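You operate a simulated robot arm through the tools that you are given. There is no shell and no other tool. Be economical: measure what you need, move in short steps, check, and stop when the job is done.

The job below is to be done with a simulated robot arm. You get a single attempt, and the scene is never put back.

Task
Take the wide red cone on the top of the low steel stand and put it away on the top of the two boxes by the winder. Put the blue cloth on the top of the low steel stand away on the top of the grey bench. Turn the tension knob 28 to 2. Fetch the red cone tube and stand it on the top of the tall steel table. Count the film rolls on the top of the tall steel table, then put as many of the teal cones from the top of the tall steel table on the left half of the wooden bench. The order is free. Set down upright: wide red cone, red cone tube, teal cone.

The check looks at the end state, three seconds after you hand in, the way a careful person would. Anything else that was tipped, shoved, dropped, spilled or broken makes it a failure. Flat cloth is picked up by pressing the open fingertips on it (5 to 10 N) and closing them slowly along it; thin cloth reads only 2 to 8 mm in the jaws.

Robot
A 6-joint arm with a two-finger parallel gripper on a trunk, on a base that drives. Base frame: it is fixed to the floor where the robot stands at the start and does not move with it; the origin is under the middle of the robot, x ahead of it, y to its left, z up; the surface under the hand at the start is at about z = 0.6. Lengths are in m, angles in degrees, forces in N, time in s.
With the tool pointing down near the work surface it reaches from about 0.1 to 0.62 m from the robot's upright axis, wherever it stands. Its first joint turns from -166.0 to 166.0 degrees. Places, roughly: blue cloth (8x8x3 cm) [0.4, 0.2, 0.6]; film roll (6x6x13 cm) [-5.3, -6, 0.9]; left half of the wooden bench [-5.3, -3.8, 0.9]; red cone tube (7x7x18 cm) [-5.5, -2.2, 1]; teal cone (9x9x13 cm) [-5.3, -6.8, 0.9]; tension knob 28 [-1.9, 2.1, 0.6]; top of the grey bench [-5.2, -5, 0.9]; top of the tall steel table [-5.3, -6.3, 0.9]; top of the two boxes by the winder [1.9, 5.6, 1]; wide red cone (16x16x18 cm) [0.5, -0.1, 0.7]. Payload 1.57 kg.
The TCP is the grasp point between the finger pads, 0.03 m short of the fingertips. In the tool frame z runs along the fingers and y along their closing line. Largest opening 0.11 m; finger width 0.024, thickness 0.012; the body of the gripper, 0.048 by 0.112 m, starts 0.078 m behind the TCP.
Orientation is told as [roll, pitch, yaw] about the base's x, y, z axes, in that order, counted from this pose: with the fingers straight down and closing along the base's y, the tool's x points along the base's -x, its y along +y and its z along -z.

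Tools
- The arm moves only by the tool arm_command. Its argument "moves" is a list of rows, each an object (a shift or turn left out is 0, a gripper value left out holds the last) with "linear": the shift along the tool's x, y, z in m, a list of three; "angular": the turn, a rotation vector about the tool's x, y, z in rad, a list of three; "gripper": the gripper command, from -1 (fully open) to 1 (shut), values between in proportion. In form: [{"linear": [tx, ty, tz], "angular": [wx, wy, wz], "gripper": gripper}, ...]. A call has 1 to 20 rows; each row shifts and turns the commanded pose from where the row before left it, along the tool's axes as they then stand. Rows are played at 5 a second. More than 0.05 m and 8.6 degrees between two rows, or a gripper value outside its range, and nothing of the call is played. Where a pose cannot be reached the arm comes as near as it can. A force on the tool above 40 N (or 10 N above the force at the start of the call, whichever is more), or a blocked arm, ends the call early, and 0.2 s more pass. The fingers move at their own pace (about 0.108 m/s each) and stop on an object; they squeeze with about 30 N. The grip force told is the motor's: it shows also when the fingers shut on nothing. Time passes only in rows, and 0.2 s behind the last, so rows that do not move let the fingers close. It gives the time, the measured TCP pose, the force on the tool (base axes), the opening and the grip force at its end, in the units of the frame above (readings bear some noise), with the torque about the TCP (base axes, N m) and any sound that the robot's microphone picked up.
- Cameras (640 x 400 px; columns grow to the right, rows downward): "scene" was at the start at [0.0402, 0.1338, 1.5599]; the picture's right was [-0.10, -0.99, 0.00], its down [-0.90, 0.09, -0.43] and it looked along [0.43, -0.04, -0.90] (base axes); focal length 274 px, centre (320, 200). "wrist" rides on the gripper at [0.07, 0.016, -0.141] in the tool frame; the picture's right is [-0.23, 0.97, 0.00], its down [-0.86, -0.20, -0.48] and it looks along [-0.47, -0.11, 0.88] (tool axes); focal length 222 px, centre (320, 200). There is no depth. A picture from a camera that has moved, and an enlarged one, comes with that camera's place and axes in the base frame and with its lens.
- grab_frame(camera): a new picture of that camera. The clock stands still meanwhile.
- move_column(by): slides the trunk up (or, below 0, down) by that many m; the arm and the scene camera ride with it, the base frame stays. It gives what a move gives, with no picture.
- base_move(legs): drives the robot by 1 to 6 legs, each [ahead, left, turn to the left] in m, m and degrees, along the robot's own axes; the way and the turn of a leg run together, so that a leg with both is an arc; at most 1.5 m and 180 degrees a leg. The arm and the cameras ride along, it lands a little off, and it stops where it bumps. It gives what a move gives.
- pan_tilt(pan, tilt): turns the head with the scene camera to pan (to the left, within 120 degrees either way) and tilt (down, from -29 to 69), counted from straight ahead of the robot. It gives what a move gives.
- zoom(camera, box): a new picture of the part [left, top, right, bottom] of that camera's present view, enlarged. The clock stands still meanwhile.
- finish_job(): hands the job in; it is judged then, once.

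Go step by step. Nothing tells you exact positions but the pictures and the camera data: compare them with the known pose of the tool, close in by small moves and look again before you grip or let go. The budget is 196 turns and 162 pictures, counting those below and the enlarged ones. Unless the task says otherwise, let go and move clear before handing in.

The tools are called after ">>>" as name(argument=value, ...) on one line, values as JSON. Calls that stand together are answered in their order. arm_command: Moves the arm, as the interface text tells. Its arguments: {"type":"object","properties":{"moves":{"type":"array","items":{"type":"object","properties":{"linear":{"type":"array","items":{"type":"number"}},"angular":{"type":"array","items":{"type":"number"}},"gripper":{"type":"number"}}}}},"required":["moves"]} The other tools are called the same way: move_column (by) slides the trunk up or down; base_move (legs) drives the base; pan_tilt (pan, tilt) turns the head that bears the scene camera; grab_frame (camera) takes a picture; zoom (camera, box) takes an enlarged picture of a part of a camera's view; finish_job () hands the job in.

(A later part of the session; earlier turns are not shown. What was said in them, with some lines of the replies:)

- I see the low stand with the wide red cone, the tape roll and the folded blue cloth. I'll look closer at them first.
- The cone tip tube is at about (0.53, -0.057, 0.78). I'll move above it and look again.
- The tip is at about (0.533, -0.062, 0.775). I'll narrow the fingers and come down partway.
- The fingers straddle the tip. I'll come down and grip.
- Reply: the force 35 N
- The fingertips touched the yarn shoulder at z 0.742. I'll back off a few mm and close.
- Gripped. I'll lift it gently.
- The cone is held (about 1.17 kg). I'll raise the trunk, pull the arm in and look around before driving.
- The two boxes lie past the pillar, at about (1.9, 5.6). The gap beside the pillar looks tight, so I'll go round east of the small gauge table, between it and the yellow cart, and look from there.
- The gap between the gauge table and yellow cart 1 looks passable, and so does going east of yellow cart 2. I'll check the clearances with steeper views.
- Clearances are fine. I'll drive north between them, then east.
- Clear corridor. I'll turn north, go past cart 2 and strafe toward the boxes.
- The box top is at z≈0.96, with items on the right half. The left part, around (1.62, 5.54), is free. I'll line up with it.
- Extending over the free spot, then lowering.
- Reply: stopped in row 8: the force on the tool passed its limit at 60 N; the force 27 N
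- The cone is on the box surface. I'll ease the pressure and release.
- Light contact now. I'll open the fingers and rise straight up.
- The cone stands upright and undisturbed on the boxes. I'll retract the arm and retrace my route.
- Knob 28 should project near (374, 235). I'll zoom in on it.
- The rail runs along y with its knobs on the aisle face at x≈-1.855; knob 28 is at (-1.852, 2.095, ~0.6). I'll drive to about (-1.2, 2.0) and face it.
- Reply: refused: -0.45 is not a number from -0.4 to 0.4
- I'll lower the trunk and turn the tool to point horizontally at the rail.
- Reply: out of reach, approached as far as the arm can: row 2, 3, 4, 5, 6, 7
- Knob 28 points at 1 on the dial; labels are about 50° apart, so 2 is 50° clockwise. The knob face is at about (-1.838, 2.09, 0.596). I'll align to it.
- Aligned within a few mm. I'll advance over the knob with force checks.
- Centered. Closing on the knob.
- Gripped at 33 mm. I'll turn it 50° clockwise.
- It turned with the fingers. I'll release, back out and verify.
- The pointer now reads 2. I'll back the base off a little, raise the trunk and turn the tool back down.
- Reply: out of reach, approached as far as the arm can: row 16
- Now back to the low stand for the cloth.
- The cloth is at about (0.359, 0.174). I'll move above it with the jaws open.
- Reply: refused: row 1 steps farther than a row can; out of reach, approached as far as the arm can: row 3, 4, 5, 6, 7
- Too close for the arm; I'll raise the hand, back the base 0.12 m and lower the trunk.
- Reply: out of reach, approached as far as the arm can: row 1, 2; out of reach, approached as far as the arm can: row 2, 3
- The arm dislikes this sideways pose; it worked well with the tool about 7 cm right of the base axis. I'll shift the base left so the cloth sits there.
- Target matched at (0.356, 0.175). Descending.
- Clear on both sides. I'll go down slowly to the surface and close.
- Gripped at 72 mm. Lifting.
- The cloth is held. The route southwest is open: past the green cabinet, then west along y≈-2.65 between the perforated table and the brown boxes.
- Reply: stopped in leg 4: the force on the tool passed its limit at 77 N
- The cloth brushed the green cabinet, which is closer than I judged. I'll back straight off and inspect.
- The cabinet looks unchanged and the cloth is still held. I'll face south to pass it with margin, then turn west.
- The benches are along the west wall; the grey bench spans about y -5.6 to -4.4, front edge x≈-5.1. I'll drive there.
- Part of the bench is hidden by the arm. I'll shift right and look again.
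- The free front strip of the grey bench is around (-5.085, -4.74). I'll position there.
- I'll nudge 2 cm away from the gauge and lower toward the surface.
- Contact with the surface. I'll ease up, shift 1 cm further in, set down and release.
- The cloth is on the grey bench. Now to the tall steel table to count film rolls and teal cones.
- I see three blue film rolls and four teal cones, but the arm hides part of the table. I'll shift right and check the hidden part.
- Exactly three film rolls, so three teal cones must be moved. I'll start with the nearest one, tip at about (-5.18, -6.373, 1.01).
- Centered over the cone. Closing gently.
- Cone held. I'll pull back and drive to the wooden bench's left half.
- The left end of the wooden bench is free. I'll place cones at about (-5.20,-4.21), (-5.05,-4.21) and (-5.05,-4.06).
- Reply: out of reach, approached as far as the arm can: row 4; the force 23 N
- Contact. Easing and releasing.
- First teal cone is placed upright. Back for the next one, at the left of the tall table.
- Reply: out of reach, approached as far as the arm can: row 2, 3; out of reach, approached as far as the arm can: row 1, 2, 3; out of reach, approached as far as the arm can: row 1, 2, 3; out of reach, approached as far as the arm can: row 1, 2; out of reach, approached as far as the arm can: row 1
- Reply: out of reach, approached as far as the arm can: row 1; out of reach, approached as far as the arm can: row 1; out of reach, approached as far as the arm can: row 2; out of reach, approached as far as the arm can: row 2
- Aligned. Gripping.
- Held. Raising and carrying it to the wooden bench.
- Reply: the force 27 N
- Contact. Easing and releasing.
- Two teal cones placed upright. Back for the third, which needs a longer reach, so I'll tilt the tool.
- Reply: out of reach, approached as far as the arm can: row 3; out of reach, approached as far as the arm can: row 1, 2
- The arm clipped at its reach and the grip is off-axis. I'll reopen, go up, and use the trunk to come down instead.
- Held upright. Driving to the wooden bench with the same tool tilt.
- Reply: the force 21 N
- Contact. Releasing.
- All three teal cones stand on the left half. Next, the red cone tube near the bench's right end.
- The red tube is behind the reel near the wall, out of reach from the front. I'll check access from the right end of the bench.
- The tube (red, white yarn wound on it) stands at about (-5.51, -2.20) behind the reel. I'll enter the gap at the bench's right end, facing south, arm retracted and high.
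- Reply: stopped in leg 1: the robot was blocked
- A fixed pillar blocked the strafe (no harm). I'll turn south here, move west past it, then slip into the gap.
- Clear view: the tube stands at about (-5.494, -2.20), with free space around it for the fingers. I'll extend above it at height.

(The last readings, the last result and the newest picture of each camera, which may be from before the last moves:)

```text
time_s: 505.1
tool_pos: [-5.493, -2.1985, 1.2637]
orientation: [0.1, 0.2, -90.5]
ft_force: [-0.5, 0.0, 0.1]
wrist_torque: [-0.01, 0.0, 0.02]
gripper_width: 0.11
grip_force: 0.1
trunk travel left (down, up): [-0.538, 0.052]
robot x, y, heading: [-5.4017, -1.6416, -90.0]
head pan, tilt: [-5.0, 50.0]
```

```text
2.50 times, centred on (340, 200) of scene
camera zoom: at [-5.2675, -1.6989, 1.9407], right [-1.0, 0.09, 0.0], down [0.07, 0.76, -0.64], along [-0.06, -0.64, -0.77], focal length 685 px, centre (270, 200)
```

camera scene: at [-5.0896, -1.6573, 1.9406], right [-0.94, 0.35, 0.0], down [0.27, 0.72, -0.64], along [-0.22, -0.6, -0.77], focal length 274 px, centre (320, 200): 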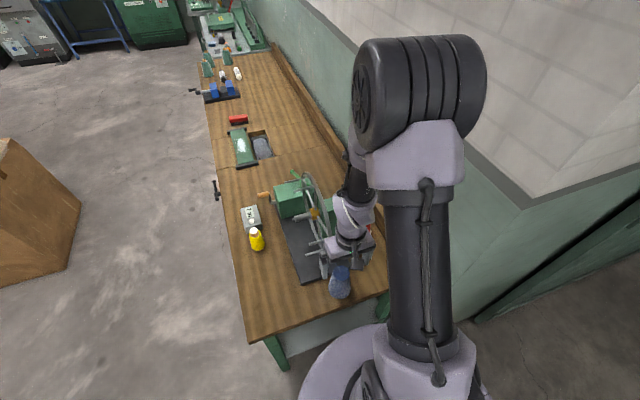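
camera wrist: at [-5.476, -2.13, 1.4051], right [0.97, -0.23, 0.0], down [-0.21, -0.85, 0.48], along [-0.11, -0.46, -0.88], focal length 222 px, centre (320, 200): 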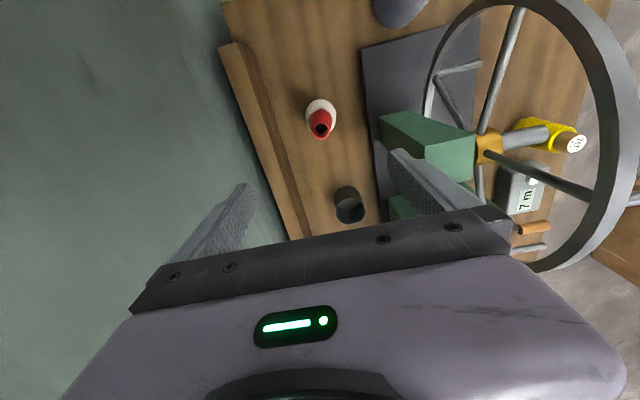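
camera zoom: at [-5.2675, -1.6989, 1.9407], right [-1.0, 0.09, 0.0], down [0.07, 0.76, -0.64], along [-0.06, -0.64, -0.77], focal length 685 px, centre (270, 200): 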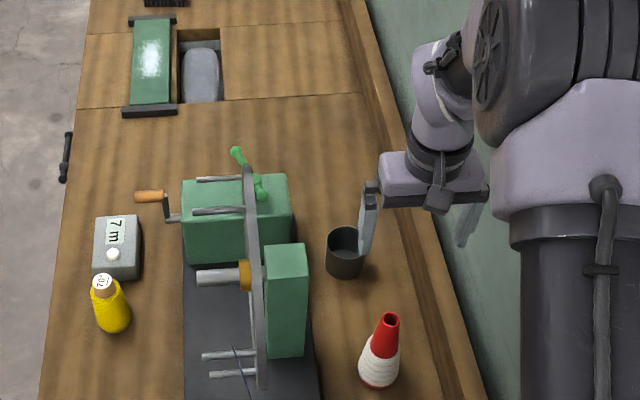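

>>> arm_command(moves=[{"linear": [0.002, 0, 0]}, {}])

>>> move_column(by=-0.18)

>>> grab_frame(camera="wrist")

>>> zoom(camera="scene", box=[280, 120, 440, 260])

```text
time_s: 505.7
tool_pos: [-5.4921, -2.1969, 1.2631]
orientation: [0.0, 0.2, -90.5]
ft_force: [-0.2, 0.1, 0.2]
wrist_torque: [-0.03, 0.0, 0.01]
gripper_width: 0.1101
grip_force: 0.1
trunk travel left (down, up): [-0.538, 0.052]
robot x, y, heading: [-5.3998, -1.6423, -90.1]
head pan, tilt: [-5.0, 50.0]
```

```text
time_s: 507.7
tool_pos: [-5.4929, -2.1963, 1.083]
orientation: [0.0, 0.3, -90.5]
ft_force: [-0.2, -1.1, 0.3]
wrist_torque: [0.02, 0.02, 0.01]
gripper_width: 0.1101
grip_force: 0.0
trunk travel left (down, up): [-0.358, 0.232]
robot x, y, heading: [-5.3989, -1.6462, -90.2]
head pan, tilt: [-5.0, 50.0]
```

```text
35 pictures are left
camera wrist: at [-5.4759, -2.1284, 1.2249], right [0.97, -0.24, 0.0], down [-0.21, -0.85, 0.48], along [-0.11, -0.46, -0.88], focal length 222 px, centre (320, 200)
```

wrist: 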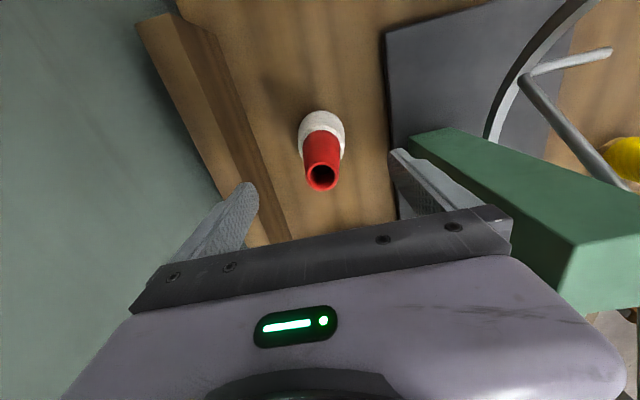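

```text
2.86 times, centred on (360, 190) of scene
camera zoom: at [-5.2674, -1.6999, 1.7607], right [-1.0, 0.09, 0.0], down [0.07, 0.76, -0.64], along [-0.06, -0.64, -0.77], focal length 783 px, centre (206, 229)
```

zoom: 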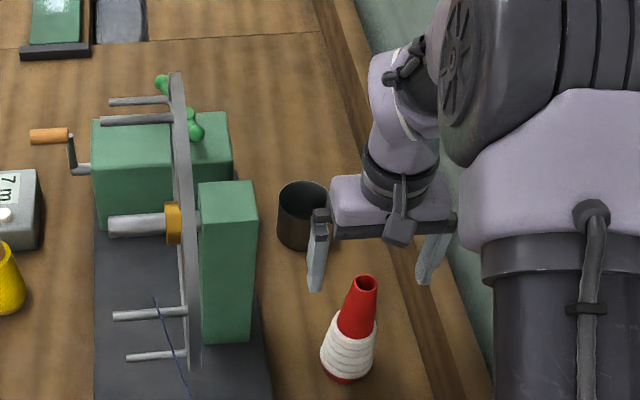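

Aligned. Lowering the last 6 cm and gripping the bare red top.

>>> arm_command(moves=[{"linear": [-0.003, 0, 0]}, {}])

>>> move_column(by=-0.06)

>>> grab_frame(camera="wrist")

```text
time_s: 508.3
tool_pos: [-5.4929, -2.1998, 1.0825]
orientation: [0.0, 0.2, -90.5]
ft_force: [0.7, -0.2, -0.4]
wrist_torque: [-0.03, -0.01, -0.01]
gripper_width: 0.1098
grip_force: 0.0
trunk travel left (down, up): [-0.358, 0.232]
robot x, y, heading: [-5.4002, -1.6428, -90.0]
head pan, tilt: [-5.0, 50.0]
```

```text
time_s: 509.3
tool_pos: [-5.4939, -2.1992, 1.0222]
orientation: [0.0, 0.2, -90.4]
ft_force: [-0.5, 0.7, 1.0]
wrist_torque: [-0.02, -0.03, 0.01]
gripper_width: 0.1099
grip_force: 0.1
trunk travel left (down, up): [-0.298, 0.292]
robot x, y, heading: [-5.4008, -1.6416, -90.4]
head pan, tilt: [-5.0, 50.0]
```

```text
33 pictures are left
camera wrist: at [-5.476, -2.1314, 1.1647], right [0.97, -0.24, 0.0], down [-0.21, -0.85, 0.48], along [-0.11, -0.46, -0.88], focal length 222 px, centre (320, 200)
```

wrist: 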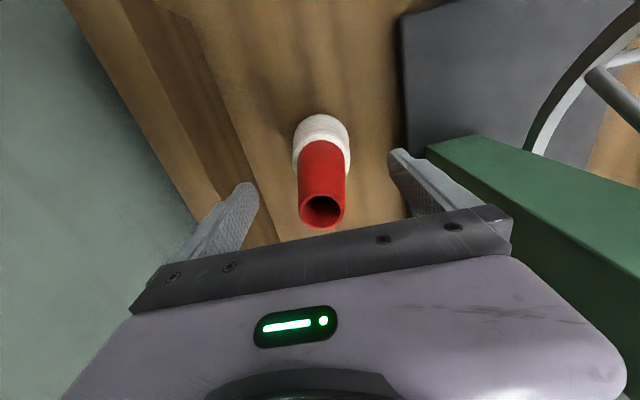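

>>> arm_command(moves=[{"gripper": -0.4}, {"gripper": 0.1}, {"gripper": 0.5}, {"gripper": 1}, {}, {}, {}])

>>> move_column(by=0.03)

>>> grab_frame(camera="wrist")

```text
time_s: 510.9
tool_pos: [-5.4928, -2.2002, 1.0231]
orientation: [0.1, 0.2, -90.5]
ft_force: [0.5, -0.8, 1.8]
wrist_torque: [-0.06, 0.02, 0.02]
gripper_width: 0.0381
grip_force: 29.9
trunk travel left (down, up): [-0.298, 0.292]
robot x, y, heading: [-5.3988, -1.6384, -90.2]
head pan, tilt: [-5.0, 50.0]
```

```text
time_s: 511.6
tool_pos: [-5.4929, -2.2, 1.0515]
orientation: [-0.1, 0.2, -90.5]
ft_force: [0.2, -0.2, -0.5]
wrist_torque: [0.0, 0.01, -0.03]
gripper_width: 0.0381
grip_force: 29.5
trunk travel left (down, up): [-0.328, 0.262]
robot x, y, heading: [-5.4007, -1.6411, -89.9]
head pan, tilt: [-5.0, 50.0]
```

```text
32 pictures are left
camera wrist: at [-5.476, -2.1316, 1.1944], right [0.97, -0.24, 0.0], down [-0.21, -0.86, 0.48], along [-0.11, -0.46, -0.88], focal length 222 px, centre (320, 200)
```

wrist: 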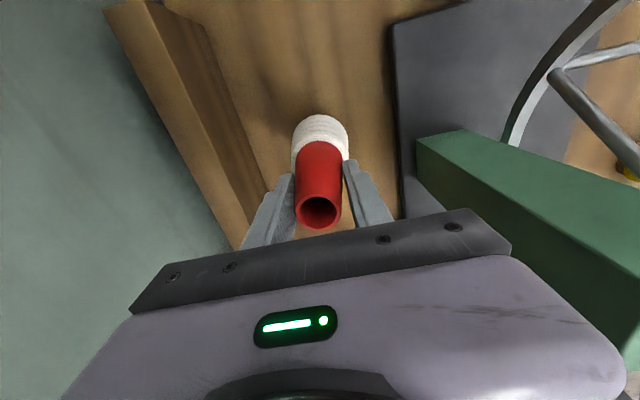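

Gripped and lifting. I'll raise fully and retract the way I came.

>>> move_column(by=0.24)

>>> arm_command(moves=[{"linear": [0.045, 0, 0]}, {"linear": [0.045, 0, 0]}, {"linear": [0.045, 0, 0]}, {"linear": [0.045, 0, 0]}, {"linear": [0.03, 0, 0]}, {}])

>>> grab_frame(camera="scene")

```text
time_s: 514.1
tool_pos: [-5.4929, -2.1999, 1.2926]
orientation: [-0.1, 0.3, -90.5]
ft_force: [-0.1, -0.1, 0.0]
wrist_torque: [-0.01, 0.01, 0.0]
gripper_width: 0.038
grip_force: 29.5
trunk travel left (down, up): [-0.568, 0.022]
robot x, y, heading: [-5.3951, -1.6458, -90.2]
head pan, tilt: [-5.0, 50.0]
```

```text
time_s: 515.5
tool_pos: [-5.491, -1.9911, 1.2939]
orientation: [0.1, 0.2, -90.5]
ft_force: [0.2, 0.4, -0.6]
wrist_torque: [-0.01, 0.03, -0.01]
gripper_width: 0.0383
grip_force: 29.9
trunk travel left (down, up): [-0.568, 0.022]
robot x, y, heading: [-5.3989, -1.6409, -90.1]
head pan, tilt: [-5.0, 50.0]
```

```text
31 pictures are left
camera scene: at [-5.2673, -1.7005, 1.9706], right [-1.0, 0.09, 0.0], down [0.07, 0.76, -0.64], along [-0.06, -0.64, -0.77], focal length 274 px, centre (320, 200)
```

scene: 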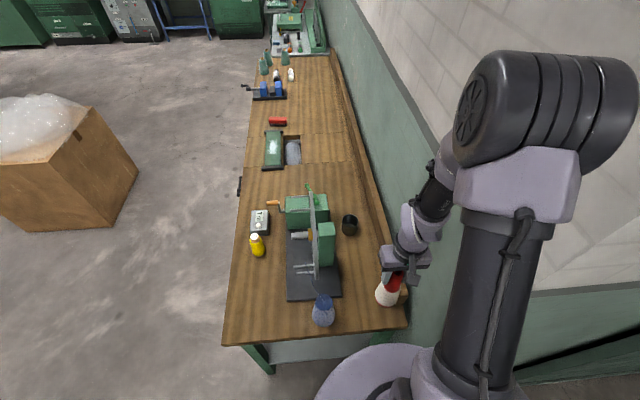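

The winder and blue cone are untouched. I'll drive out and down to the tall steel table.

>>> base_move(legs=[[-0.03, 0, 0], [0, 0.85, 0], [0.5, 0.15, 0], [0, 0, -90]])

>>> base_move(legs=[[0, 1.4, 0], [0, 1.4, 0], [0, 1.4, 0]])

>>> pan_tilt(pan=0, tilt=50)

>>> grab_frame(camera="scene")

```text
time_s: 527.0
tool_pos: [-4.7552, -2.0202, 1.2946]
orientation: [0.0, 0.2, 178.8]
ft_force: [0.6, 1.0, -0.2]
wrist_torque: [0.01, -0.03, -0.01]
gripper_width: 0.038
grip_force: 29.7
trunk travel left (down, up): [-0.568, 0.022]
robot x, y, heading: [-4.4103, -2.1191, 179.3]
head pan, tilt: [-5.0, 50.0]
```

```text
time_s: 547.1
tool_pos: [-4.8102, -6.2142, 1.2935]
orientation: [0.0, 0.2, 178.5]
ft_force: [-0.4, 1.0, 0.3]
wrist_torque: [0.0, -0.02, 0.0]
gripper_width: 0.0373
grip_force: 29.9
trunk travel left (down, up): [-0.568, 0.022]
robot x, y, heading: [-4.4622, -6.3126, 178.7]
head pan, tilt: [-5.0, 50.0]
```

```text
time_s: 547.7
tool_pos: [-4.8101, -6.2144, 1.2934]
orientation: [0.0, 0.2, 178.6]
ft_force: [0.9, 0.7, -0.1]
wrist_torque: [0.02, -0.03, -0.01]
gripper_width: 0.0377
grip_force: 30.1
trunk travel left (down, up): [-0.568, 0.022]
robot x, y, heading: [-4.4643, -6.3094, 178.9]
head pan, tilt: [0.0, 50.0]
```

```text
30 pictures are left
camera scene: at [-4.5244, -6.4504, 1.9706], right [0.02, 1.0, 0.0], down [0.77, -0.02, -0.64], along [-0.64, 0.01, -0.77], focal length 274 px, centre (320, 200)
```

scene: 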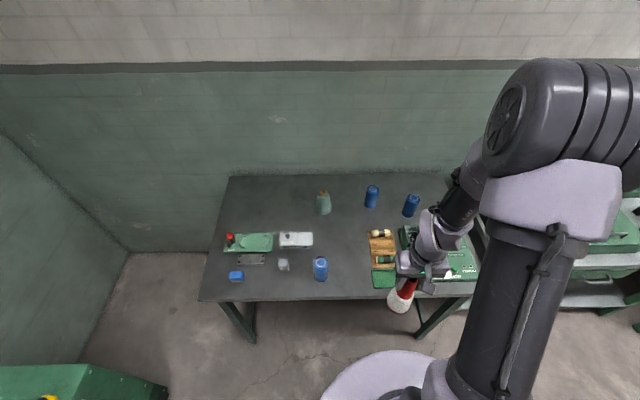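

>>> base_move(legs=[[0, 0.118, 1], [0.14, 0, 0]])

>>> arm_command(moves=[{"linear": [-0.045, 0, 0]}, {"linear": [-0.045, 0, 0]}, {"linear": [-0.045, 0, 0]}, {"linear": [-0.045, 0, 0]}, {"linear": [-0.025, 0, 0]}, {}])

>>> move_column(by=-0.15)

>>> grab_frame(camera="scene")

>>> grab_frame(camera="wrist")

```text
time_s: 549.9
tool_pos: [-4.9524, -6.3363, 1.2936]
orientation: [0.0, 0.1, 179.5]
ft_force: [0.4, -0.7, -0.8]
wrist_torque: [0.0, 0.01, 0.0]
gripper_width: 0.0372
grip_force: 29.8
trunk travel left (down, up): [-0.568, 0.022]
robot x, y, heading: [-4.6066, -6.4303, 180.0]
head pan, tilt: [0.0, 50.0]
```

```text
time_s: 551.3
tool_pos: [-5.1572, -6.3361, 1.2938]
orientation: [0.0, 0.2, 179.4]
ft_force: [0.1, -0.7, -1.0]
wrist_torque: [0.02, 0.02, -0.02]
gripper_width: 0.0375
grip_force: 29.7
trunk travel left (down, up): [-0.568, 0.022]
robot x, y, heading: [-4.6047, -6.4258, 179.7]
head pan, tilt: [0.0, 50.0]
```

```text
time_s: 553.0
tool_pos: [-5.158, -6.3365, 1.1422]
orientation: [0.0, 0.2, 179.4]
ft_force: [-0.2, -0.9, -0.9]
wrist_torque: [0.02, -0.02, 0.0]
gripper_width: 0.0374
grip_force: 30.0
trunk travel left (down, up): [-0.418, 0.172]
robot x, y, heading: [-4.6044, -6.4276, 179.7]
head pan, tilt: [0.0, 50.0]
```

```text
29 pictures are left
camera scene: at [-4.6635, -6.569, 1.8207], right [0.01, 1.0, 0.0], down [0.77, 0.0, -0.64], along [-0.64, 0.0, -0.77], focal length 274 px, centre (320, 200)
```

scene: 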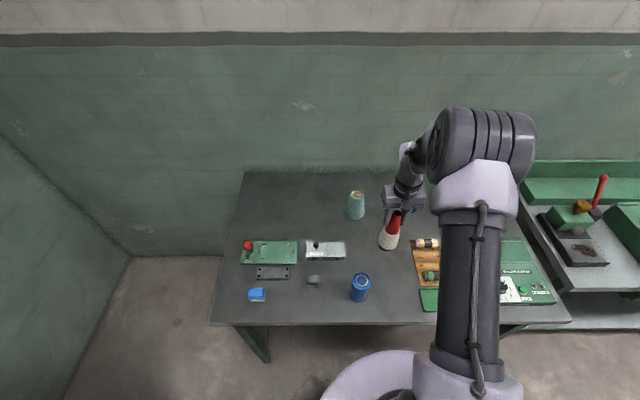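

```text
28 pictures are left
camera wrist: at [-5.0886, -6.3542, 1.2846], right [-0.24, -0.97, 0.0], down [-0.85, 0.21, 0.48], along [-0.46, 0.11, -0.88], focal length 222 px, centre (320, 200)
```

wrist: 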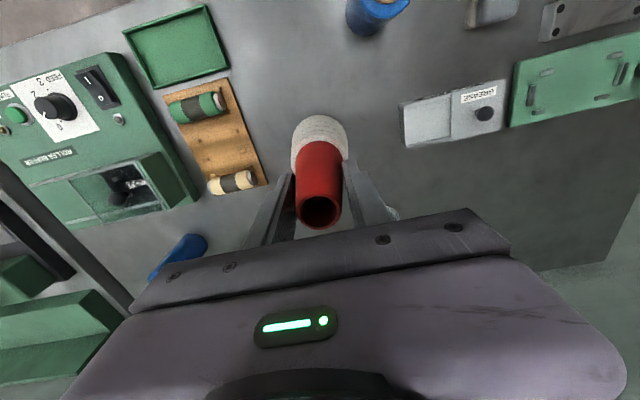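

>>> move_column(by=-0.105)

>>> arm_command(moves=[{"linear": [0, 0, 0.003]}, {"linear": [0, 0, 0.003]}, {"linear": [0, 0, 0.002]}, {}])

```text
time_s: 554.4
tool_pos: [-5.1569, -6.3362, 1.0377]
orientation: [0.0, 0.2, 179.4]
ft_force: [-0.2, 0.4, -1.0]
wrist_torque: [0.0, -0.02, -0.01]
gripper_width: 0.0372
grip_force: 29.9
trunk travel left (down, up): [-0.313, 0.277]
robot x, y, heading: [-4.6073, -6.4329, 179.6]
head pan, tilt: [0.0, 50.0]
```

```text
time_s: 555.4
tool_pos: [-5.1574, -6.3364, 1.0308]
orientation: [0.0, 0.2, 179.3]
ft_force: [0.2, 0.6, -0.6]
wrist_torque: [-0.01, 0.0, -0.02]
gripper_width: 0.0375
grip_force: 30.1
trunk travel left (down, up): [-0.313, 0.277]
robot x, y, heading: [-4.603, -6.4291, 179.9]
head pan, tilt: [0.0, 50.0]
```

>>> arm_command(moves=[{"linear": [0, 0, 0.002]}, {"linear": [0, 0, 0.002]}, {"linear": [0, 0, 0.001]}, {}])

```text
time_s: 556.4
tool_pos: [-5.1572, -6.3361, 1.0267]
orientation: [0.0, 0.1, 179.3]
ft_force: [-1.8, 0.1, 5.2]
wrist_torque: [0.08, 0.17, 0.05]
gripper_width: 0.0374
grip_force: 29.7
trunk travel left (down, up): [-0.313, 0.277]
robot x, y, heading: [-4.603, -6.4297, 179.6]
head pan, tilt: [0.0, 50.0]
```

Light contact. Releasing slowly and rising.

>>> arm_command(moves=[{"gripper": 0.3}, {"gripper": 0}, {"gripper": -0.5}, {"gripper": -1}, {}, {"linear": [0, 0, -0.02]}, {"linear": [0, 0, -0.04]}, {"linear": [0, 0, -0.04]}, {"linear": [0, 0, -0.04]}, {}])

>>> move_column(by=0.15)

>>> grab_frame(camera="wrist")

```text
time_s: 558.6
tool_pos: [-5.1582, -6.3357, 1.1646]
orientation: [0.1, 0.2, 179.4]
ft_force: [-0.4, 0.9, -0.1]
wrist_torque: [-0.01, -0.02, 0.0]
gripper_width: 0.1101
grip_force: 0.0
trunk travel left (down, up): [-0.313, 0.277]
robot x, y, heading: [-4.6045, -6.4281, 179.6]
head pan, tilt: [0.0, 50.0]
```

```text
time_s: 560.4
tool_pos: [-5.1578, -6.3367, 1.3133]
orientation: [0.0, 0.2, 179.4]
ft_force: [-0.8, 0.0, -0.5]
wrist_torque: [-0.01, 0.0, 0.02]
gripper_width: 0.1098
grip_force: 0.0
trunk travel left (down, up): [-0.463, 0.127]
robot x, y, heading: [-4.6052, -6.4262, 179.8]
head pan, tilt: [0.0, 50.0]
```

```text
27 pictures are left
camera wrist: at [-5.0891, -6.3546, 1.4559], right [-0.24, -0.97, 0.0], down [-0.85, 0.21, 0.48], along [-0.46, 0.11, -0.88], focal length 222 px, centre (320, 200)
```

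wrist: 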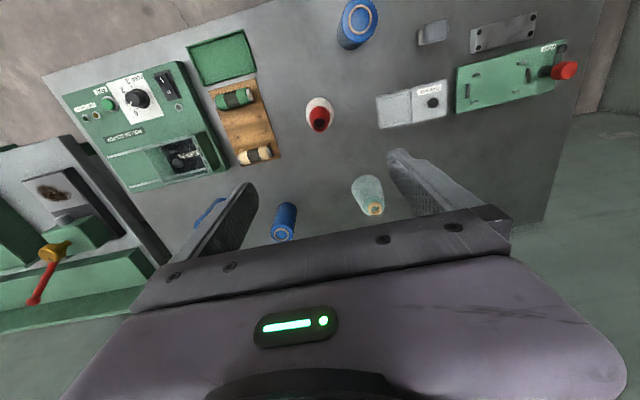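

The red tube stands upright among undisturbed items. I'll back away and take a last look.

>>> arm_command(moves=[{"linear": [0.045, 0, 0]}, {"linear": [0.045, 0, 0]}, {"linear": [0.045, 0, 0]}, {}])

>>> base_move(legs=[[-0.4, -0.5, 0]])

>>> pan_tilt(pan=5, tilt=42)

>>> grab_frame(camera="scene")

```text
time_s: 561.4
tool_pos: [-5.0247, -6.3395, 1.3155]
orientation: [0.0, 0.3, 179.3]
ft_force: [-0.5, -0.3, 0.5]
wrist_torque: [-0.01, -0.04, 0.04]
gripper_width: 0.1101
grip_force: 0.1
trunk travel left (down, up): [-0.463, 0.127]
robot x, y, heading: [-4.6093, -6.428, 179.7]
head pan, tilt: [0.0, 50.0]
```

```text
time_s: 564.9
tool_pos: [-4.6267, -5.8424, 1.3139]
orientation: [0.0, 0.3, 179.4]
ft_force: [-0.5, 0.3, 0.6]
wrist_torque: [-0.01, 0.02, -0.02]
gripper_width: 0.1101
grip_force: 0.1
trunk travel left (down, up): [-0.463, 0.127]
robot x, y, heading: [-4.2081, -5.9336, 179.5]
head pan, tilt: [0.0, 50.0]
```

```text
time_s: 565.6
tool_pos: [-4.6263, -5.842, 1.314]
orientation: [0.0, 0.2, 179.2]
ft_force: [0.3, -0.1, -0.4]
wrist_torque: [-0.03, 0.0, 0.02]
gripper_width: 0.1099
grip_force: 0.1
trunk travel left (down, up): [-0.463, 0.127]
robot x, y, heading: [-4.2056, -5.928, 179.8]
head pan, tilt: [5.0, 42.0]
```

```text
26 pictures are left
camera scene: at [-4.2726, -6.0794, 1.8768], right [-0.08, 1.0, 0.0], down [0.67, 0.06, -0.74], along [-0.74, -0.06, -0.67], focal length 274 px, centre (320, 200)
```

scene: 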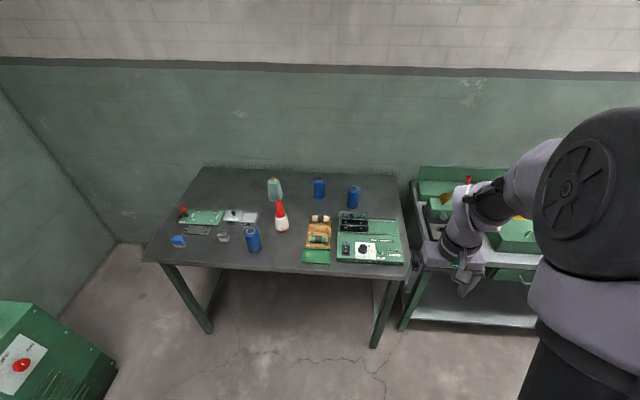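

Everything is in place: the tall table holds the red tube upright, three film rolls and the one remaining teal cone. I'm handing in.

>>> finish_job()

```text
The job is handed in.
```

I finished every part of the job and handed it in. The result of the check isn't known yet.

- **Wide red cone:** it stands upright on the two boxes by the winder.
- **Blue cloth:** it lies on the front strip of the grey bench. On the way there, it brushed the green cabinet. The contact stopped the drive, but nothing on the cabinet looked moved afterwards.
- **Tension knob 28:** I turned it from 1 to 2, and a close-up confirmed the reading.
- **Teal cones:** I counted three film rolls on the tall steel table, so three cones now stand upright on the left half of the wooden bench.
- **Red cone tube:** it stands upright on the tall steel table. While fetching it, the base also bumped a fixed pillar, with no visible effect.
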